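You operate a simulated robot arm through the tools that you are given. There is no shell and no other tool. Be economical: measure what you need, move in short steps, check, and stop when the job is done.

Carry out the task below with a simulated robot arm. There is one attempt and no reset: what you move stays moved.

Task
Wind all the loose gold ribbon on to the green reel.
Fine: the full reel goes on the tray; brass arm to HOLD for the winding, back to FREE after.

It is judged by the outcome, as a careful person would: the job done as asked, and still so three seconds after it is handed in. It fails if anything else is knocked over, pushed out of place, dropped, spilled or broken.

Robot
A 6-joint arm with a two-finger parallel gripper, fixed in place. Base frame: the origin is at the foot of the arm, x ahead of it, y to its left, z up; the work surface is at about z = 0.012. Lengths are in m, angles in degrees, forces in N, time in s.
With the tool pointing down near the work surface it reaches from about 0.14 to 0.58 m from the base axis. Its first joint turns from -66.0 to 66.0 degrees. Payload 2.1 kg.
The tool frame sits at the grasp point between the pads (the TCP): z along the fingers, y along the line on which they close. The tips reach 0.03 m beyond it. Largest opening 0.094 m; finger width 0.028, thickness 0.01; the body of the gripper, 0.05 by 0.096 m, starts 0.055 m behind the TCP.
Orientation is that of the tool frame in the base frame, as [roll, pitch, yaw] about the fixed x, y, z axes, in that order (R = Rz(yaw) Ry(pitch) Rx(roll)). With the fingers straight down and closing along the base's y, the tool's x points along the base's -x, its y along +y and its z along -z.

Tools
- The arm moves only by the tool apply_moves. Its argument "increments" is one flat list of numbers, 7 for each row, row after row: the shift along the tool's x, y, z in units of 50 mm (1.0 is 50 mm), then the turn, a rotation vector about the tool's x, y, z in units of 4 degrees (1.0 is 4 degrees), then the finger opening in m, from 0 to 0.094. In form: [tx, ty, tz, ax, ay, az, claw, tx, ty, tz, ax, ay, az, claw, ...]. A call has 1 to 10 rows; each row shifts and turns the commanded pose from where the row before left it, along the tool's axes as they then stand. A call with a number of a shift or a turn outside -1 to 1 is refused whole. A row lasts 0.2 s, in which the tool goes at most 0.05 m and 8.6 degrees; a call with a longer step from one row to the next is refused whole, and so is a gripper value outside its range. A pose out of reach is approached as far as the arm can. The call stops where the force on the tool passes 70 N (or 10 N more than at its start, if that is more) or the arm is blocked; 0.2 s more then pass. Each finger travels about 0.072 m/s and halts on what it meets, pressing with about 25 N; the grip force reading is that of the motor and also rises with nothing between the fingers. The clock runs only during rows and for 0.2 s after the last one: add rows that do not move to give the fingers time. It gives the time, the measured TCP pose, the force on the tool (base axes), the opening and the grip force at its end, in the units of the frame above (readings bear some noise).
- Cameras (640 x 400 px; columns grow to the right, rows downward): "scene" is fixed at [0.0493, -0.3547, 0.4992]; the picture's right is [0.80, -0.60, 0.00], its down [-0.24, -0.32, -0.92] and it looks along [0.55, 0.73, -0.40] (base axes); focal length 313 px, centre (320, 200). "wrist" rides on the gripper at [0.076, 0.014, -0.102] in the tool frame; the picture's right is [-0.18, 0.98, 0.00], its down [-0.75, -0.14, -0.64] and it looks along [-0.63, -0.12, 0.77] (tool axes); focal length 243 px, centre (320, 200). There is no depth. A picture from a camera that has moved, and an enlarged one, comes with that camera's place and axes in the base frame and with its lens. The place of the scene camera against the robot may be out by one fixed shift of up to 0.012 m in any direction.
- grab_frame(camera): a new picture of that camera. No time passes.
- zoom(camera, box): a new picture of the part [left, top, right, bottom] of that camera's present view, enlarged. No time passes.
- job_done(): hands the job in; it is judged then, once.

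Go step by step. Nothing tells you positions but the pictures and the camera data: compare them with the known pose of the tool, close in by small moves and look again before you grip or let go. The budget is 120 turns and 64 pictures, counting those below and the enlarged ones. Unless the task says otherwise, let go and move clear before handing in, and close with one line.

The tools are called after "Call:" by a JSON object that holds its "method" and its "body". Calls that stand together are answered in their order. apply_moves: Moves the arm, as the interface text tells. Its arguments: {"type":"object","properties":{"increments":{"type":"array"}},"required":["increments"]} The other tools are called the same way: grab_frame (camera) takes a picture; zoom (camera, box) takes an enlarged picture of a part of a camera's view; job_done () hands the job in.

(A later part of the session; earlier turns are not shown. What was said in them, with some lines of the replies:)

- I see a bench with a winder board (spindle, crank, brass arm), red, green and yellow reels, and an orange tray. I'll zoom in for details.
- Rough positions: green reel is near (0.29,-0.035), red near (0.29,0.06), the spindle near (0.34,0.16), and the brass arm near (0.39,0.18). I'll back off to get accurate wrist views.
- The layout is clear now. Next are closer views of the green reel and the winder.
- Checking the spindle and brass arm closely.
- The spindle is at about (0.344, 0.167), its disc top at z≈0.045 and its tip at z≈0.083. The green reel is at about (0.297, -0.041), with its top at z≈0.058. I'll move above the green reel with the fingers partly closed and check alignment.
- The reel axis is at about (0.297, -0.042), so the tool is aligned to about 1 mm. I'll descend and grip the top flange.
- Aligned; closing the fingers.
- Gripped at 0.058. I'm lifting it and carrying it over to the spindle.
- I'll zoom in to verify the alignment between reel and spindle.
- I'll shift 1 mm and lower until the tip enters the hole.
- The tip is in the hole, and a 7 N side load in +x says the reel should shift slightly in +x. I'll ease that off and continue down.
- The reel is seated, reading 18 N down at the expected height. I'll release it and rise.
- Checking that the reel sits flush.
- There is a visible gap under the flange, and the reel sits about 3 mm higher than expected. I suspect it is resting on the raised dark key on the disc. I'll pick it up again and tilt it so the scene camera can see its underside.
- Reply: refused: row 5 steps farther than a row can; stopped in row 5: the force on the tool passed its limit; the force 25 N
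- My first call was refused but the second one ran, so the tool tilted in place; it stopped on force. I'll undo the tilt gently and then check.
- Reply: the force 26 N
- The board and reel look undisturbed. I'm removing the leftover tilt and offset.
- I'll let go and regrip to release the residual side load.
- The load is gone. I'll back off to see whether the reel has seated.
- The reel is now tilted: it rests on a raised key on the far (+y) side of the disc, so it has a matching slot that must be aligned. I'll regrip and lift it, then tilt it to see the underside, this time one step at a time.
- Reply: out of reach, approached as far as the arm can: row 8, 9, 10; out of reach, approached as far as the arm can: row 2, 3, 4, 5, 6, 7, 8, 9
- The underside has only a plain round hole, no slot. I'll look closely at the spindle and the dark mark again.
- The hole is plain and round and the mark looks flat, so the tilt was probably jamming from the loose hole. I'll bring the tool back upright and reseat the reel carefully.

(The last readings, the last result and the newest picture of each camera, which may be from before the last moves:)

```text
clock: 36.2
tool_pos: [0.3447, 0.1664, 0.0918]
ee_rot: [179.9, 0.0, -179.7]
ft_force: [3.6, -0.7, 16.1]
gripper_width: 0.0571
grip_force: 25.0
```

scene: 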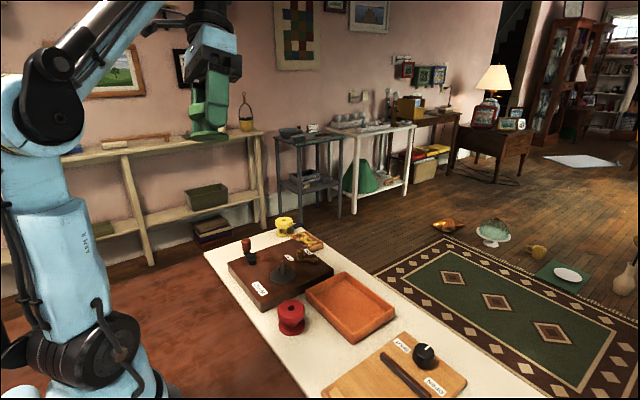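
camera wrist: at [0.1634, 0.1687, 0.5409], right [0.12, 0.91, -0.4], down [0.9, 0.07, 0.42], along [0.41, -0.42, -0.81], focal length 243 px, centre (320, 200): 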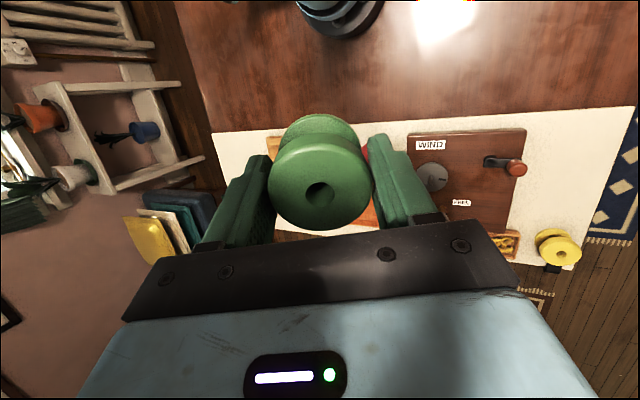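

Contact at 0.0918. I'm releasing to let the reel settle, then checking.

Call:
{"method": "apply_moves", "body": {"increments": [0, 0, -0.04, 0, 0, 0, 0.04, 0, 0, 0, 0, 0, 0, 0.066, 0, 0, 0, 0, 0, 0, 0.076, 0, 0, 0, 0, 0, 0, 0.076, 0, 0, -0.8, 0, 0, 0, 0.076, 0, 0, -0.8, 0, 0, 0, 0.076, 0, 0, -0.5, 0, 0, 0, 0.076, 0, 0, 0, 0, 0, 0, 0.076]}}

Call:
{"method": "zoom", "body": {"camera": "scene", "box": [270, 245, 318, 289]}}

```text
clock: 38.0
tool_pos: [0.3443, 0.1655, 0.1971]
ee_rot: [179.9, 0.0, -179.6]
ft_force: [0.6, -0.5, -0.6]
gripper_width: 0.0762
grip_force: 0.0
```

```text
9.09 times, centred on (294, 267) of scene
camera zoom: at [0.0493, -0.3547, 0.4992], right [0.8, -0.6, 0.0], down [-0.24, -0.32, -0.92], along [0.55, 0.73, -0.4], focal length 2843 px, centre (556, -409)
```

zoom: 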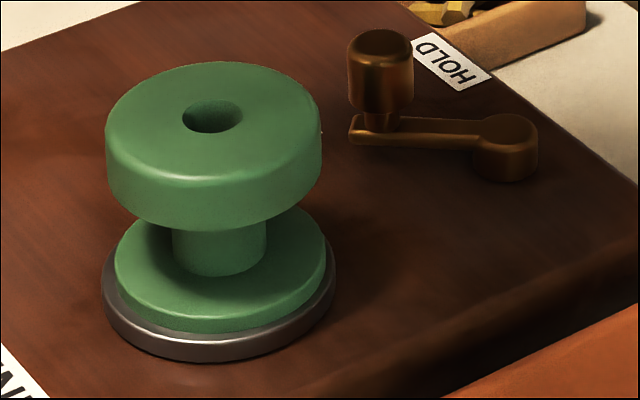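

The reel is now flush on the disc. Next I'll get a close view of the brass arm.

Call:
{"method": "apply_moves", "body": {"increments": [0, 0.5, 0.4, 0, 0, 0, 0.06, 0, 0, 0.3, 0, 0, 0, 0.05, 0, 0, 0, 0, 0, 0, 0.05]}}

Call:
{"method": "zoom", "body": {"camera": "wrist", "box": [200, 60, 440, 210]}}

```text
clock: 38.8
tool_pos: [0.3434, 0.1901, 0.1622]
ee_rot: [179.8, 0.0, -179.7]
ft_force: [0.8, 0.7, 0.5]
gripper_width: 0.0499
grip_force: 0.0
```

```text
2.67 times, centred on (320, 135) of wrist
camera zoom: at [0.2684, 0.2045, 0.2643], right [0.18, 0.98, 0.0], down [0.75, -0.14, 0.64], along [0.63, -0.11, -0.77], focal length 647 px, centre (320, 373)
```

zoom: 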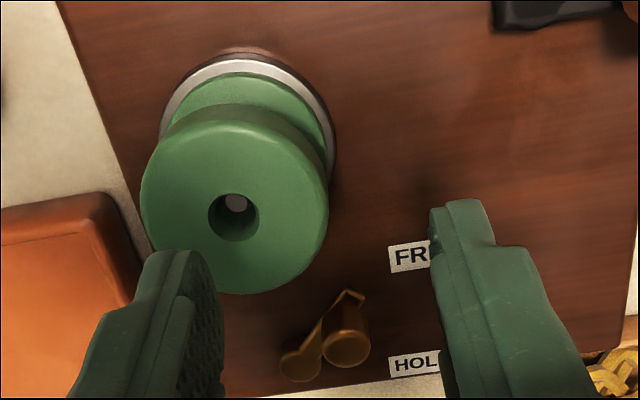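

The brass knob is at about (0.41, 0.188), its pivot near (0.433, 0.164), and the arm points to FREE. I'll close the fingers and use them as a pusher in +x from the -x side; first I'm positioning above.

Call:
{"method": "apply_moves", "body": {"increments": [-0.4, 0.1, 0, 0, 0, 0, 0.02, -0.4, 0.1, 0.3, 0, 0, 0, 0.0, 0, 0, 0.3, 0, 0, 0, 0.0, 0, 0, 0, 0, 0, 0, 0.0]}}

Call:
{"method": "zoom", "body": {"camera": "wrist", "box": [220, 90, 420, 240]}}

Call:
{"method": "zoom", "body": {"camera": "scene", "box": [260, 215, 330, 275]}}

```text
clock: 39.8
tool_pos: [0.383, 0.2009, 0.1326]
ee_rot: [179.9, 0.1, -179.6]
ft_force: [-0.7, -0.5, -0.7]
gripper_width: 0.0
grip_force: 25.0
```

```text
2.67 times, centred on (320, 165) of wrist
camera zoom: at [0.3083, 0.215, 0.2346], right [0.18, 0.98, 0.0], down [0.75, -0.14, 0.64], along [0.63, -0.11, -0.77], focal length 647 px, centre (320, 293)
```

zoom: 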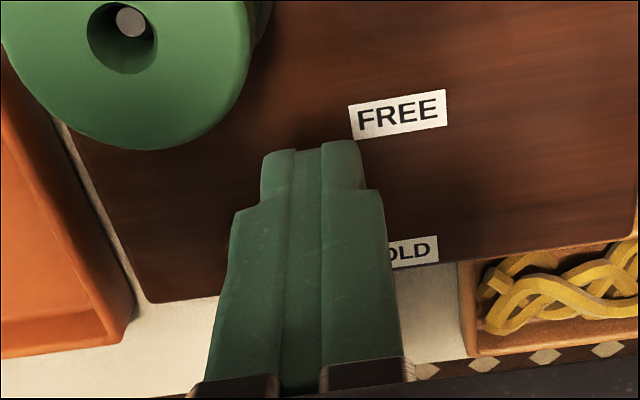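

```text
6.67 times, centred on (295, 245) of scene
camera zoom: at [0.0493, -0.3547, 0.4992], right [0.8, -0.6, 0.0], down [-0.24, -0.32, -0.92], along [0.55, 0.73, -0.4], focal length 2085 px, centre (487, -100)
```

zoom: 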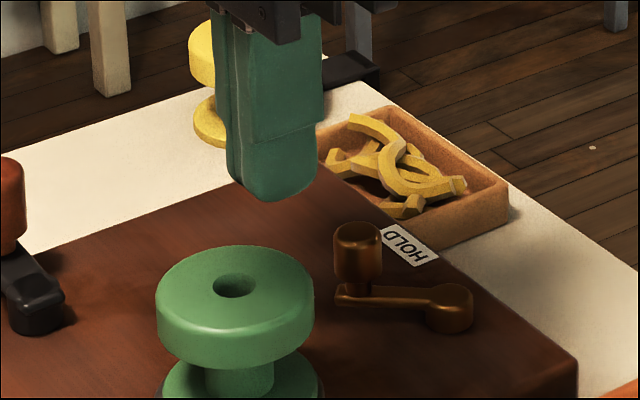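

Geometry is consistent. I'll descend beside the knob, shift 4 mm in -y, then push +x slowly.

Call:
{"method": "apply_moves", "body": {"increments": [0, 0, 0.4, 0, 0, 0, 0, 0, 0, 0.4, 0, 0, 0, 0, 0, -0.08, 0, 0, 0, 0, 0, 0, 0, 0, 0, 0, 0, 0, -0.1, 0, 0, 0, 0, 0, 0, -0.1, 0, 0, 0, 0, 0, 0, -0.1, 0, 0, 0, 0, 0, 0, 0, 0, 0, 0, 0, 0]}}

Call:
{"method": "zoom", "body": {"camera": "scene", "box": [260, 215, 330, 275]}}

```text
refused: increments must hold 7 numbers for each row
```

```text
6.67 times, centred on (295, 245) of scene
camera zoom: at [0.0493, -0.3547, 0.4992], right [0.8, -0.6, 0.0], down [-0.24, -0.32, -0.92], along [0.55, 0.73, -0.4], focal length 2085 px, centre (487, -100)
```

zoom: 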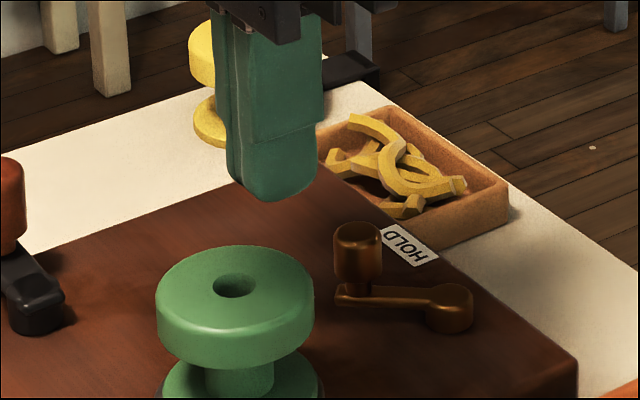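

The list was malformed and nothing moved, so I'm sending it again.

Call:
{"method": "apply_moves", "body": {"increments": [0, 0, 0.4, 0, 0, 0, 0, 0, 0, 0.4, 0, 0, 0, 0, 0, -0.08, 0, 0, 0, 0, 0, -0.1, 0, 0, 0, 0, 0, 0, -0.1, 0, 0, 0, 0, 0, 0, -0.1, 0, 0, 0, 0, 0, 0, 0, 0, 0, 0, 0, 0, 0]}}

```text
clock: 41.4
tool_pos: [0.3965, 0.202, 0.0928]
ee_rot: [179.0, -0.5, -179.3]
ft_force: [-31.6, 30.9, -0.7]
gripper_width: 0.0001
grip_force: 25.1
```

The finger corner is catching on the knob's outer side, so the knob is nearer (0.416, 0.186). I'll back off, shift to y≈0.188 and push again.

Call:
{"method": "apply_moves", "body": {"increments": [0.18, 0, 0, 0, 0, 0, 0, 0, -0.08, 0, 0, 0, 0, 0, 0, -0.08, 0, 0, 0, 0, 0, 0, 0, 0, 0, 0, 0, 0]}}

```text
clock: 42.4
tool_pos: [0.3896, 0.1879, 0.0924]
ee_rot: [179.9, 0.0, -179.7]
ft_force: [0.4, 0.8, 0.0]
gripper_width: 0.0
grip_force: 24.7
```

Call:
{"method": "apply_moves", "body": {"increments": [-0.1, 0, 0, 0, 0, 0, 0, -0.1, 0, 0, 0, 0, 0, 0, -0.1, 0.01, 0, 0, 0, 0, 0, -0.1, 0.02, 0, 0, 0, 0, 0, 0, 0, 0, 0, 0, 0, 0]}}

Call:
{"method": "zoom", "body": {"camera": "scene", "box": [260, 215, 330, 275]}}

```text
clock: 43.6
tool_pos: [0.4098, 0.1888, 0.0918]
ee_rot: [-180.0, 0.0, -179.7]
ft_force: [-0.5, -0.9, 0.2]
gripper_width: 0.0
grip_force: 24.8
```

```text
6.67 times, centred on (295, 245) of scene
camera zoom: at [0.0493, -0.3547, 0.4992], right [0.8, -0.6, 0.0], down [-0.24, -0.32, -0.92], along [0.55, 0.73, -0.4], focal length 2085 px, centre (487, -100)
```

zoom: 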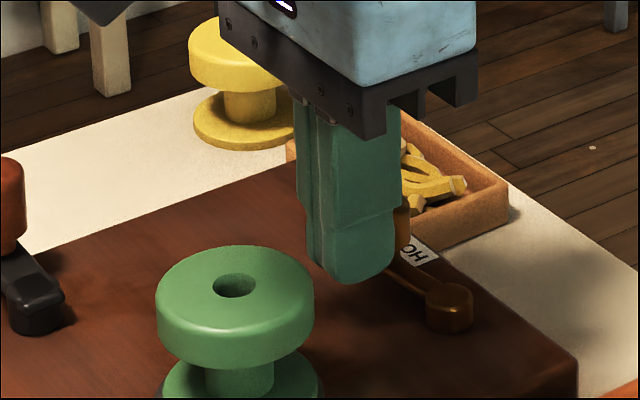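

The arm is turning toward HOLD; continuing.

Call:
{"method": "apply_moves", "body": {"increments": [-0.1, 0.03, 0, 0, 0, 0, 0, -0.1, 0.03, 0, 0, 0, 0, 0, -0.1, 0, 0, 0, 0, 0, 0, -0.1, -0.03, 0, 0, 0, 0, 0, 0, 0, 0, 0, 0, 0, 0]}}

Call:
{"method": "zoom", "body": {"camera": "scene", "box": [260, 215, 330, 275]}}

```text
clock: 44.8
tool_pos: [0.4237, 0.1934, 0.0909]
ee_rot: [180.0, -1.3, -179.4]
ft_force: [-58.4, 6.6, -0.6]
gripper_width: 0.0
grip_force: 24.8
```

```text
6.67 times, centred on (295, 245) of scene
camera zoom: at [0.0492, -0.3547, 0.4992], right [0.8, -0.6, 0.0], down [-0.24, -0.32, -0.92], along [0.55, 0.73, -0.4], focal length 2085 px, centre (487, -100)
```

zoom: 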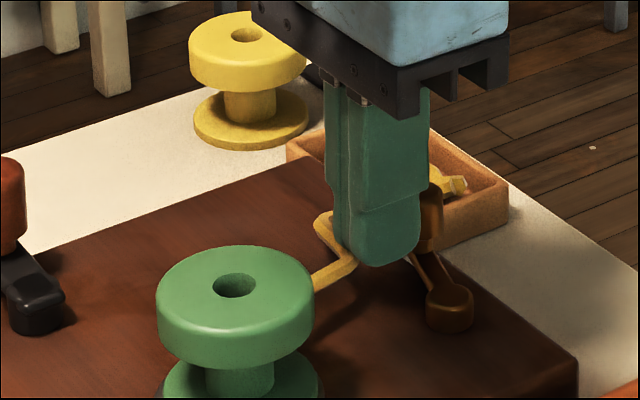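

The arm hit its stop and a ribbon now leads to the reel. I'll relieve the force, rise and look.

Call:
{"method": "apply_moves", "body": {"increments": [0.16, 0, 0, 0, 0, 0, 0, 0, 0, -0.5, 0, 0, 0, 0, 0, 0, -0.8, 0, 0, 0, 0, 0.6, 0, -0.6, 0, 0, 0, 0, 0.8, 0, 0, 0, 0, 0, 0, 0, 0, 0, 0, 0, 0, 0]}}

Call:
{"method": "zoom", "body": {"camera": "scene", "box": [230, 205, 340, 285]}}

Call:
{"method": "zoom", "body": {"camera": "wrist", "box": [270, 40, 510, 220]}}

```text
clock: 46.2
tool_pos: [0.3508, 0.191, 0.1879]
ee_rot: [179.9, -0.1, -179.8]
ft_force: [-0.7, 1.1, -0.4]
gripper_width: 0.0001
grip_force: 25.0
```

```text
5.00 times, centred on (285, 245) of scene
camera zoom: at [0.0492, -0.3547, 0.4992], right [0.8, -0.6, 0.0], down [-0.24, -0.32, -0.92], along [0.55, 0.73, -0.4], focal length 1564 px, centre (495, -25)
```

zoom: 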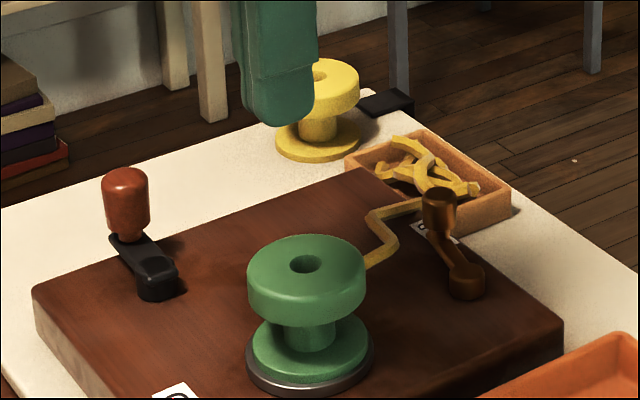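

```text
2.22 times, centred on (390, 130) of wrist
camera zoom: at [0.2754, 0.2049, 0.2905], right [0.18, 0.98, 0.0], down [0.75, -0.14, 0.64], along [0.63, -0.11, -0.77], focal length 539 px, centre (164, 356)
```

zoom: 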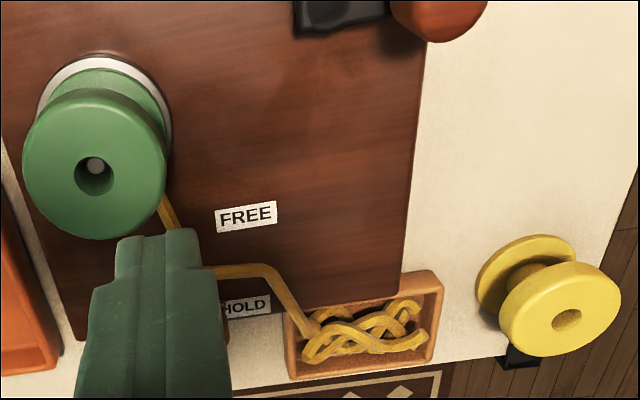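

HOLD is set and the ribbon now runs from the box to the reel. The crank knob is at about (0.311, 0.289), top z≈0.092, with its pivot near (0.307, 0.2545). I'm going over the knob.

Call:
{"method": "apply_moves", "body": {"increments": [0.264, 0.653, 0, 0, 0, 0, 0.02, 0.264, 0.653, 0, 0, 0, 0, 0.04, 0.264, 0.653, 0, 0, 0, 0, 0.055, 0, 0, 0.75, 0, 0, 0, 0.055, 0, 0, 0, 0, 0, 0, 0.055]}}

Call:
{"method": "zoom", "body": {"camera": "wrist", "box": [200, 60, 440, 210]}}

```text
clock: 47.4
tool_pos: [0.3103, 0.2901, 0.1501]
ee_rot: [179.9, -0.1, -179.7]
ft_force: [-0.6, -0.7, -1.3]
gripper_width: 0.0551
grip_force: 0.0
```

```text
2.67 times, centred on (320, 135) of wrist
camera zoom: at [0.2356, 0.3037, 0.2525], right [0.18, 0.98, 0.0], down [0.75, -0.14, 0.64], along [0.63, -0.11, -0.77], focal length 647 px, centre (320, 373)
```

zoom: 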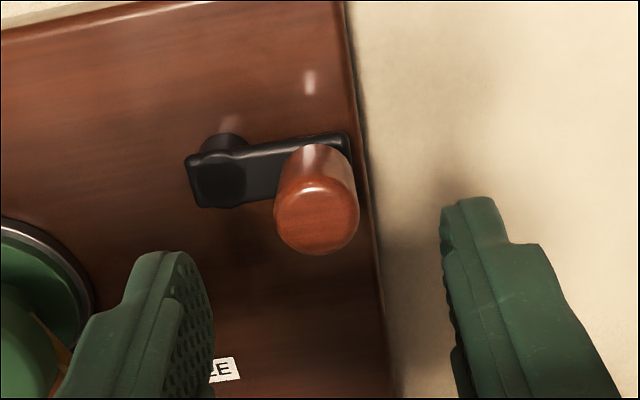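

Call:
{"method": "apply_moves", "body": {"increments": [-0.04, -0.02, 0.4, 0, 0, 0, 0.055, 0, 0, 0.4, 0, 0, 0, 0.055, 0, 0, 0.36, 0, 0, 0, 0.055, 0, 0, 0, 0, 0, 0, 0.035, 0, 0, 0, 0, 0, 0, 0.018, 0, 0, 0, 0, 0, 0, 0.01, 0, 0, 0, 0, 0, 0, 0.01, 0, 0, 0, 0, 0, 0, 0.01]}}

Call:
{"method": "zoom", "body": {"camera": "wrist", "box": [200, 60, 440, 230]}}

```text
clock: 49.2
tool_pos: [0.3119, 0.2892, 0.0927]
ee_rot: [179.9, 0.0, -179.6]
ft_force: [-0.2, 2.6, -13.1]
gripper_width: 0.0226
grip_force: 45.0
```

```text
2.35 times, centred on (320, 145) of wrist
camera zoom: at [0.2373, 0.3023, 0.1941], right [0.18, 0.98, 0.0], down [0.75, -0.14, 0.64], along [0.63, -0.11, -0.77], focal length 571 px, centre (320, 329)
```

zoom: 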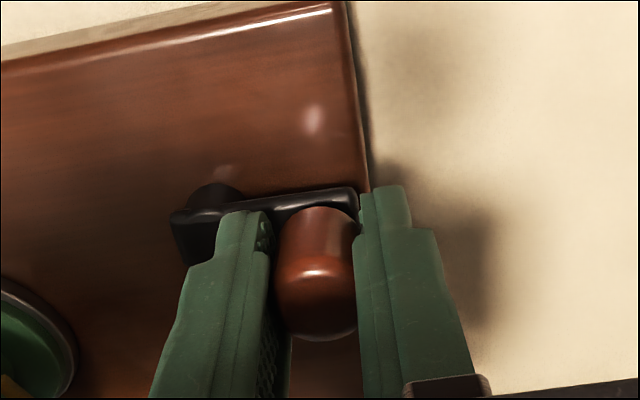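

The knob is gripped. I'll try the first 80° counter-clockwise, watching the force.

Call:
{"method": "apply_moves", "body": {"increments": [0.231, -0.012, 0, 0, 0, 0, 0.01, 0.213, -0.09, 0, 0, 0, 0, 0.01, 0.169, -0.158, 0, 0, 0, 0, 0.01, 0.105, -0.206, 0, 0, 0, 0, 0.01, 0, 0, 0, 0, 0, 0, 0.01]}}

```text
clock: 50.4
tool_pos: [0.2811, 0.2625, 0.0917]
ee_rot: [-180.0, 0.6, -179.8]
ft_force: [37.3, -7.1, 1.4]
gripper_width: 0.0225
grip_force: 45.8
```

It turns. The side force refines the pivot to about (0.311, 0.257) with radius ≈0.0313; continuing.

Call:
{"method": "apply_moves", "body": {"increments": [-0.084, -0.282, 0, 0, 0, 0, 0.01, -0.074, -0.204, 0, 0, 0, 0, 0.01, -0.14, -0.168, 0, 0, 0, 0, 0.01, -0.188, -0.108, 0, 0, 0, 0, 0.01, -0.214, -0.038, 0, 0, 0, 0, 0.01, 0, 0, 0, 0, 0, 0, 0.01]}}

Call:
{"method": "zoom", "body": {"camera": "scene", "box": [230, 205, 340, 285]}}

```text
clock: 51.8
tool_pos: [0.3115, 0.2267, 0.0924]
ee_rot: [179.4, -0.1, -179.4]
ft_force: [-1.9, 40.6, -10.5]
gripper_width: 0.0229
grip_force: 45.4
```

```text
5.00 times, centred on (285, 245) of scene
camera zoom: at [0.0493, -0.3547, 0.4992], right [0.8, -0.6, 0.0], down [-0.24, -0.32, -0.92], along [0.55, 0.73, -0.4], focal length 1564 px, centre (495, -25)
```

zoom: 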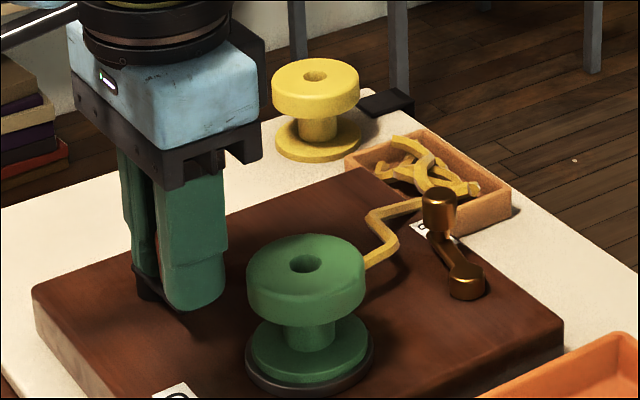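

Half a turn is done with no visible change in the ribbon yet. I'll complete the turn with a refined circle.

Call:
{"method": "apply_moves", "body": {"increments": [-0.262, 0.088, 0, 0, 0, 0, 0.01, -0.206, 0.15, 0, 0, 0, 0, 0.01, -0.128, 0.22, 0, 0, 0, 0, 0.01, -0.026, 0.254, 0, 0, 0, 0, 0.01, 0.078, 0.242, 0, 0, 0, 0, 0.01, 0.17, 0.19, 0, 0, 0, 0, 0.01, 0.232, 0.102, 0, 0, 0, 0, 0.01, 0.256, 0, 0, 0, 0, 0, 0.01, 0.232, -0.102, 0, 0, 0, 0, 0.01, 0.17, -0.19, 0, 0, 0, 0, 0.01]}}

Call:
{"method": "zoom", "body": {"camera": "scene", "box": [230, 205, 340, 285]}}

```text
clock: 54.0
tool_pos: [0.2849, 0.2731, 0.0917]
ee_rot: [180.0, -0.2, -179.6]
ft_force: [-16.5, 10.5, -25.4]
gripper_width: 0.0225
grip_force: 44.9
```

```text
5.00 times, centred on (285, 245) of scene
camera zoom: at [0.0493, -0.3546, 0.4993], right [0.8, -0.6, 0.0], down [-0.24, -0.32, -0.92], along [0.55, 0.73, -0.4], focal length 1564 px, centre (495, -25)
```

zoom: 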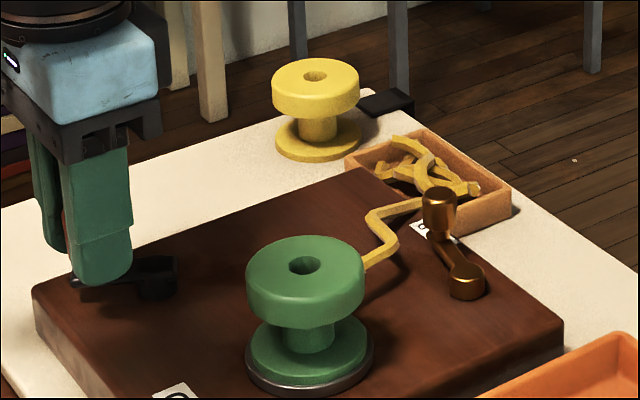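

There's no winding counter-clockwise after more than a turn. I'll try clockwise.

Call:
{"method": "apply_moves", "body": {"increments": [-0.17, 0.19, 0.01, 0, 0, 0, 0.01, -0.232, 0.102, 0, 0, 0, 0, 0.01, -0.256, 0, 0, 0, 0, 0, 0.01, -0.232, -0.102, 0, 0, 0, 0, 0.01, -0.17, -0.19, 0, 0, 0, 0, 0.01, -0.078, -0.242, 0, 0, 0, 0, 0.01, 0.026, -0.254, 0, 0, 0, 0, 0.01, 0.128, -0.22, 0, 0, 0, 0, 0.01, 0.206, -0.15, 0, 0, 0, 0, 0.01, 0.248, -0.052, 0, 0, 0, 0, 0.01]}}

Call:
{"method": "zoom", "body": {"camera": "scene", "box": [230, 205, 340, 285]}}

```text
clock: 56.2
tool_pos: [0.3139, 0.2276, 0.0902]
ee_rot: [179.5, 0.2, -179.5]
ft_force: [-1.2, 25.3, 25.6]
gripper_width: 0.0224
grip_force: 44.9
```

```text
5.00 times, centred on (285, 245) of scene
camera zoom: at [0.0492, -0.3548, 0.4992], right [0.8, -0.6, 0.0], down [-0.24, -0.32, -0.92], along [0.55, 0.73, -0.4], focal length 1564 px, centre (495, -25)
```

zoom: 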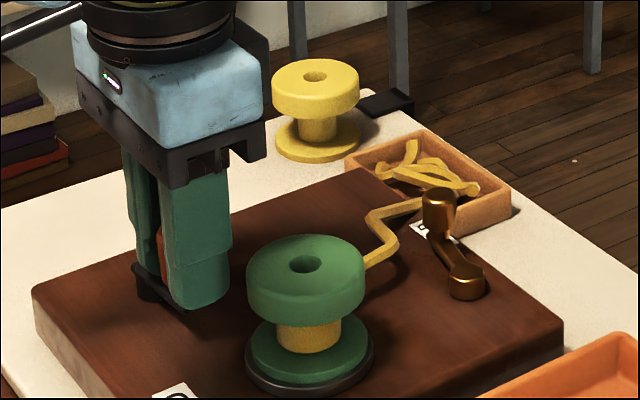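

Clockwise winds: gold shows on the core. Continuing clockwise.

Call:
{"method": "apply_moves", "body": {"increments": [0.248, 0.052, -0.02, 0, 0, 0, 0.01, 0.206, 0.15, 0, 0, 0, 0, 0.01, 0.128, 0.22, 0, 0, 0, 0, 0.01, 0.026, 0.254, 0, 0, 0, 0, 0.01, -0.078, 0.242, 0, 0, 0, 0, 0.01, -0.17, 0.19, 0, 0, 0, 0, 0.01, -0.232, 0.102, 0, 0, 0, 0, 0.01, -0.256, 0, 0, 0, 0, 0, 0.01, -0.232, -0.102, 0, 0, 0, 0, 0.01, -0.17, -0.19, 0, 0, 0, 0, 0.01]}}

```text
clock: 58.4
tool_pos: [0.3387, 0.2716, 0.0918]
ee_rot: [-179.7, -0.1, -179.7]
ft_force: [-16.6, -8.3, 2.0]
gripper_width: 0.0226
grip_force: 44.8
```

Call:
{"method": "apply_moves", "body": {"increments": [-0.078, -0.242, 0, 0, 0, 0, 0.01, 0.026, -0.254, 0, 0, 0, 0, 0.01, 0.128, -0.22, 0, 0, 0, 0, 0.01, 0.206, -0.15, 0, 0, 0, 0, 0.01, 0.248, -0.052, 0, 0, 0, 0, 0.01, 0.248, 0.052, 0, 0, 0, 0, 0.01, 0.206, 0.15, 0, 0, 0, 0, 0.01, 0.128, 0.22, 0, 0, 0, 0, 0.01, 0.026, 0.254, 0, 0, 0, 0, 0.01, -0.078, 0.242, 0, 0, 0, 0, 0.01]}}

Call:
{"method": "apply_moves", "body": {"increments": [-0.17, 0.19, 0, 0, 0, 0, 0.01, -0.232, 0.102, 0, 0, 0, 0, 0.01, -0.256, 0, 0, 0, 0, 0, 0.01, -0.232, -0.102, 0, 0, 0, 0, 0.01, -0.17, -0.19, 0, 0, 0, 0, 0.01, -0.078, -0.242, 0, 0, 0, 0, 0.01, 0.026, -0.254, 0, 0, 0, 0, 0.01, 0.128, -0.22, 0, 0, 0, 0, 0.01, 0.206, -0.15, 0, 0, 0, 0, 0.01, 0.248, -0.052, 0, 0, 0, 0, 0.01]}}

Call:
{"method": "zoom", "body": {"camera": "scene", "box": [230, 205, 340, 285]}}

```text
clock: 60.6
tool_pos: [0.2863, 0.2732, 0.0925]
ee_rot: [179.9, -0.2, -179.8]
ft_force: [-5.9, 2.4, -21.6]
gripper_width: 0.0227
grip_force: 44.5
```

```text
clock: 62.8
tool_pos: [0.3116, 0.227, 0.0926]
ee_rot: [179.8, 0.0, -179.6]
ft_force: [-1.4, 21.1, 3.2]
gripper_width: 0.0222
grip_force: 44.5
```

```text
5.00 times, centred on (285, 245) of scene
camera zoom: at [0.0493, -0.3547, 0.4992], right [0.8, -0.6, 0.0], down [-0.24, -0.32, -0.92], along [0.55, 0.73, -0.4], focal length 1564 px, centre (495, -25)
```

zoom: 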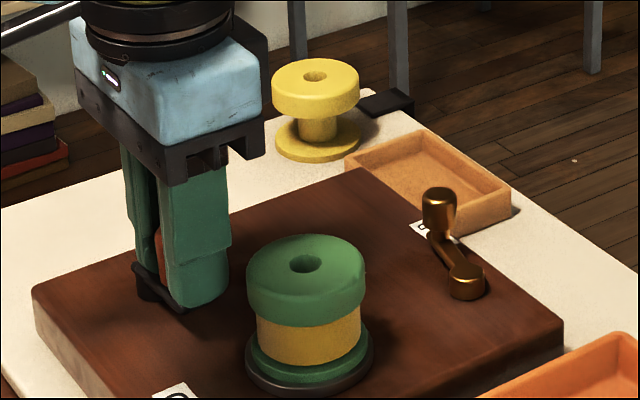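

All the ribbon is wound: the box is empty and the reel is full. I'll release the crank and move to the far side of the brass knob.

Call:
{"method": "apply_moves", "body": {"increments": [0, 0, 0, 0, 0, 0, 0.028, 0, 0, 0, 0, 0, 0, 0.032, 0, 0, -0.6, 0, 0, 0, 0.032, 0, 0, -0.8, 0, 0, 0, 0.032, -0.8, -0.18, 0, 0, 0, 0, 0.01, -0.8, -0.18, 0, 0, 0, 0, 0.0, -0.8, -0.18, 0, 0, 0, 0, 0.0, -0.85, -0.18, 0, 0, 0, 0, 0.0, 0, 0, 0.5, 0, 0, 0, 0.0, 0, 0, 0, 0, 0, 0, 0.0]}}

Call:
{"method": "zoom", "body": {"camera": "scene", "box": [250, 190, 360, 285]}}

```text
clock: 65.0
tool_pos: [0.4772, 0.1924, 0.1366]
ee_rot: [179.9, -0.1, -179.6]
ft_force: [-0.1, -0.9, 0.2]
gripper_width: 0.0
grip_force: 25.1
```

```text
4.21 times, centred on (305, 238) of scene
camera zoom: at [0.0493, -0.3547, 0.4992], right [0.8, -0.6, 0.0], down [-0.24, -0.32, -0.92], along [0.55, 0.73, -0.4], focal length 1317 px, centre (383, 42)
```

zoom: 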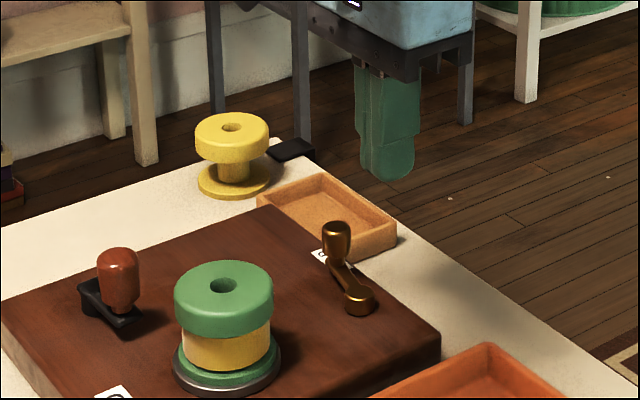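

Call:
{"method": "apply_moves", "body": {"increments": [0, 0.04, 0.45, 0, 0, 0, 0, 0, 0, 0.44, 0, 0, 0, 0, 0.12, 0, 0, 0, 0, 0, 0, 0.12, 0, 0, 0, 0, 0, 0, 0.12, 0, 0, 0, 0, 0, 0, 0.12, 0, 0, 0, 0, 0, 0, 0, 0, 0, 0, 0, 0, 0]}}

```text
clock: 66.6
tool_pos: [0.4522, 0.1944, 0.0924]
ee_rot: [179.9, 0.0, -179.6]
ft_force: [0.0, -0.1, 0.3]
gripper_width: 0.0001
grip_force: 25.4
```

Call:
{"method": "apply_moves", "body": {"increments": [0.1, 0, 0, 0, 0, 0, 0, 0.1, -0.04, 0, 0, 0, 0, 0, 0.08, -0.04, 0, 0, 0, 0, 0, 0.05, 0, 0, 0, 0, 0, 0, 0, 0, 0, 0, 0, 0, 0]}}

```text
clock: 67.8
tool_pos: [0.4351, 0.1891, 0.0921]
ee_rot: [180.0, 0.1, -179.6]
ft_force: [-0.5, -0.1, 0.0]
gripper_width: 0.0
grip_force: 25.4
```

Call:
{"method": "apply_moves", "body": {"increments": [0.05, -0.02, 0, 0, 0, 0, 0, 0.05, 0, 0, 0, 0, 0, 0, 0.04, 0, 0, 0, 0, 0, 0, 0, 0, 0, 0, 0, 0, 0]}}

```text
clock: 68.8
tool_pos: [0.4313, 0.188, 0.0927]
ee_rot: [179.9, 0.9, -179.8]
ft_force: [45.6, -3.8, 4.5]
gripper_width: 0.0001
grip_force: 24.6
```

It's at the FREE stop. I'll back off, rise and line up over the reel.

Call:
{"method": "apply_moves", "body": {"increments": [-0.16, 0, 0, 0, 0, 0, 0, 0, 0, -0.6, 0, 0, 0, 0, 0, 0, -0.8, 0, 0, 0, 0, 0.65, -0.14, -0.3, 0, 0, 0, 0.03, 0.65, -0.15, 0, 0, 0, 0, 0.055, 0.6, -0.15, 0, 0, 0, 0, 0.076, 0, 0, 0, 0, 0, 0, 0.076]}}

Call:
{"method": "zoom", "body": {"camera": "wrist", "box": [220, 50, 440, 220]}}

Call:
{"method": "zoom", "body": {"camera": "scene", "box": [230, 205, 340, 285]}}

```text
clock: 70.4
tool_pos: [0.3413, 0.1662, 0.1777]
ee_rot: [179.9, 0.1, -179.6]
ft_force: [0.4, -0.7, -0.3]
gripper_width: 0.0758
grip_force: 0.1
```

```text
2.35 times, centred on (330, 135) of wrist
camera zoom: at [0.2661, 0.1807, 0.2799], right [0.18, 0.98, 0.0], down [0.75, -0.14, 0.64], along [0.63, -0.11, -0.77], focal length 571 px, centre (296, 353)
```

zoom: 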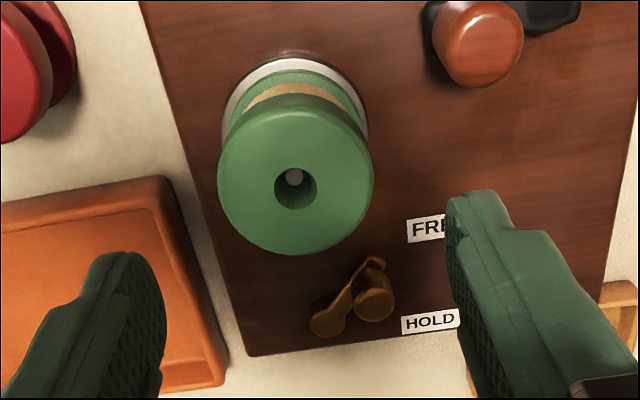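

```text
5.00 times, centred on (285, 245) of scene
camera zoom: at [0.0492, -0.3547, 0.4992], right [0.8, -0.6, 0.0], down [-0.24, -0.32, -0.92], along [0.55, 0.73, -0.4], focal length 1564 px, centre (495, -25)
```

zoom: 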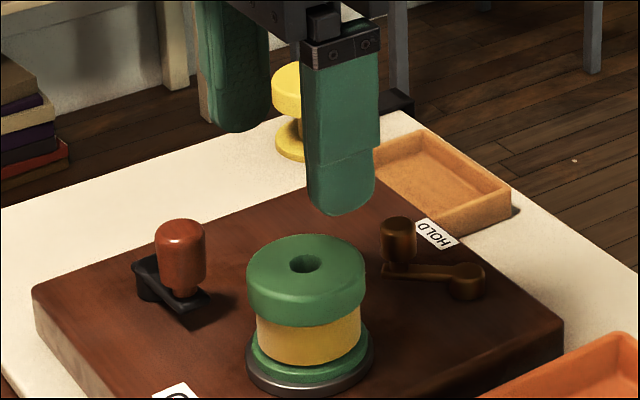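

The brass arm is back at FREE. The reel axis is at about (0.347, 0.1655); I'll descend and grip it.

Call:
{"method": "apply_moves", "body": {"increments": [-0.11, -0.01, 0.5, 0, 0, 0, 0.076, 0, 0, 0.7, 0, 0, 0, 0.076, 0, 0, 0.6, 0, 0, 0, 0.076, 0, 0, 0, 0, 0, 0, 0.065, 0, 0, 0, 0, 0, 0, 0.05, 0, 0, 0, 0, 0, 0, 0.04, 0, 0, 0, 0, 0, 0, 0.04, 0, 0, 0, 0, 0, 0, 0.04]}}

```text
clock: 72.2
tool_pos: [0.3462, 0.1659, 0.0884]
ee_rot: [-179.9, -0.1, -179.7]
ft_force: [-2.2, -4.0, -2.9]
gripper_width: 0.0545
grip_force: 25.1
```

Call:
{"method": "apply_moves", "body": {"increments": [0, 0, -0.2, 0, 0, 0, 0.04, 0, 0, -0.4, 0, 0, 0, 0.04, 0, 0, -0.5, 0, 0, 0, 0.04, 0, 0, -0.5, 0, 0, 0, 0.04, 0, 0, 0, 0, 0, 0, 0.04]}}

Call:
{"method": "zoom", "body": {"camera": "scene", "box": [220, 190, 360, 300]}}

```text
clock: 73.4
tool_pos: [0.3473, 0.1659, 0.1683]
ee_rot: [179.8, 0.0, -179.6]
ft_force: [0.7, -0.4, -0.5]
gripper_width: 0.0545
grip_force: 25.2
```

```text
3.64 times, centred on (290, 245) of scene
camera zoom: at [0.0493, -0.3547, 0.4992], right [0.8, -0.6, 0.0], down [-0.24, -0.32, -0.92], along [0.55, 0.73, -0.4], focal length 1137 px, centre (429, 36)
```

zoom: 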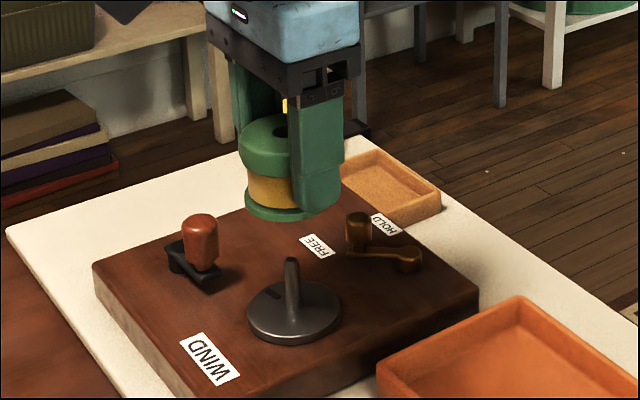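

The reel is free of the spindle. I'm carrying it over the tray centre (0.42, 0.021) and starting down.

Call:
{"method": "apply_moves", "body": {"increments": [-0.365, -0.725, 0, 0, 0, 0, 0.04, -0.365, -0.725, 0, 0, 0, 0, 0.04, -0.365, -0.725, 0, 0, 0, 0, 0.04, -0.365, -0.725, 0, 0, 0, 0, 0.04, 0, 0, 0.6, 0, 0, 0, 0.04, 0, 0, 0.6, 0, 0, 0, 0.04, 0, 0, 0.5, 0, 0, 0, 0.04, 0, 0, 0, 0, 0, 0, 0.04]}}

Call:
{"method": "zoom", "body": {"camera": "scene", "box": [260, 230, 420, 350]}}

```text
clock: 75.2
tool_pos: [0.4189, 0.0198, 0.0821]
ee_rot: [179.9, 0.1, -179.6]
ft_force: [-0.3, -0.3, -0.2]
gripper_width: 0.0546
grip_force: 24.8
```

```text
3.33 times, centred on (340, 290) of scene
camera zoom: at [0.0492, -0.3547, 0.4992], right [0.8, -0.6, 0.0], down [-0.24, -0.32, -0.92], along [0.55, 0.73, -0.4], focal length 1042 px, centre (253, -100)
```

zoom: 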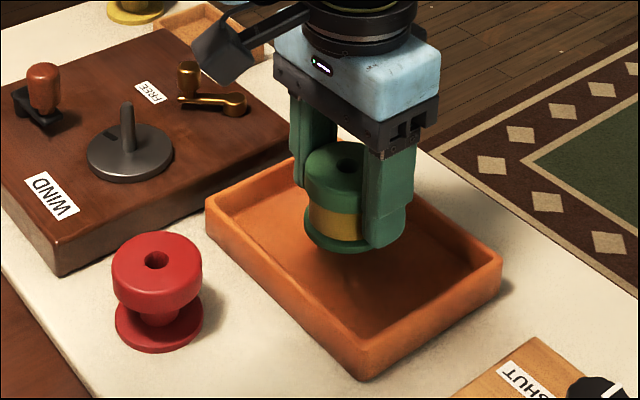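

Well centred over the tray. I'm lowering gently until contact.

Call:
{"method": "apply_moves", "body": {"increments": [0, 0, 0.2, 0, 0, 0, 0.04, 0, 0, 0.1, 0, 0, 0, 0.04, 0, 0, 0.06, 0, 0, 0, 0.04, 0, 0, 0.04, 0, 0, 0, 0.04, 0, 0, 0, 0, 0, 0, 0.04]}}

```text
clock: 76.4
tool_pos: [0.4207, 0.0204, 0.063]
ee_rot: [179.9, 0.1, -179.6]
ft_force: [-0.2, 0.0, 0.0]
gripper_width: 0.0542
grip_force: 25.2
```

Call:
{"method": "apply_moves", "body": {"increments": [0, 0, 0.03, 0, 0, 0, 0.04, 0, 0, 0.02, 0, 0, 0, 0.04, 0, 0, 0.02, 0, 0, 0, 0.04, 0, 0, 0, 0, 0, 0, 0.04]}}

```text
clock: 77.4
tool_pos: [0.4201, 0.0216, 0.0584]
ee_rot: [179.9, -0.2, -179.6]
ft_force: [0.4, 0.7, -0.5]
gripper_width: 0.0545
grip_force: 24.8
```

Call:
{"method": "apply_moves", "body": {"increments": [0, 0, 0.02, 0, 0, 0, 0.04, 0, 0, 0.02, 0, 0, 0, 0.04, 0, 0, 0, 0, 0, 0, 0.04]}}

```text
clock: 78.2
tool_pos: [0.4208, 0.0213, 0.0573]
ee_rot: [179.9, 0.0, -179.6]
ft_force: [-0.1, 1.4, 1.9]
gripper_width: 0.0543
grip_force: 24.6
```

Contact is just beginning; one more small step down, then release and rise.

Call:
{"method": "apply_moves", "body": {"increments": [0, 0, 0.02, 0, 0, 0, 0.04, 0, 0, 0, 0, 0, 0, 0.04]}}

```text
clock: 78.8
tool_pos: [0.42, 0.0213, 0.0564]
ee_rot: [179.8, 0.0, -179.6]
ft_force: [-0.5, 1.1, 19.4]
gripper_width: 0.0545
grip_force: 24.9
```

Call:
{"method": "apply_moves", "body": {"increments": [0, 0, -0.02, 0, 0, 0, 0.058, 0, 0, 0, 0, 0, 0, 0.072, 0, 0, 0, 0, 0, 0, 0.074, 0, 0, -0.4, 0, 0, 0, 0.074, 0, 0, -0.8, 0, 0, 0, 0.074, 0, 0, -0.8, 0, 0, 0, 0.074, 0, 0, -0.8, 0, 0, 0, 0.074, 0, 0, 0, 0, 0, 0, 0.074]}}

Call:
{"method": "grab_frame", "body": {"camera": "scene"}}

```text
clock: 80.6
tool_pos: [0.4206, 0.0212, 0.1985]
ee_rot: [179.9, 0.0, -179.6]
ft_force: [0.2, 0.3, -0.3]
gripper_width: 0.0739
grip_force: 0.1
```

```text
1 pictures are left
```

scene: 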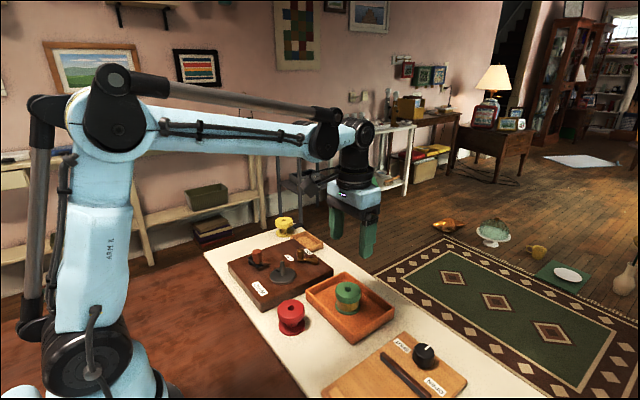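

The full green reel stands upright in the tray, the brass arm is at FREE, the box is empty and the gripper is clear, so I'm handing in.

Call:
{"method": "job_done", "body": {}}

```text
The job is handed in.
```

The job is handed in: all the gold ribbon is wound on to the green reel, the full reel is on the tray, and the brass arm went to HOLD for the winding and is back at FREE.
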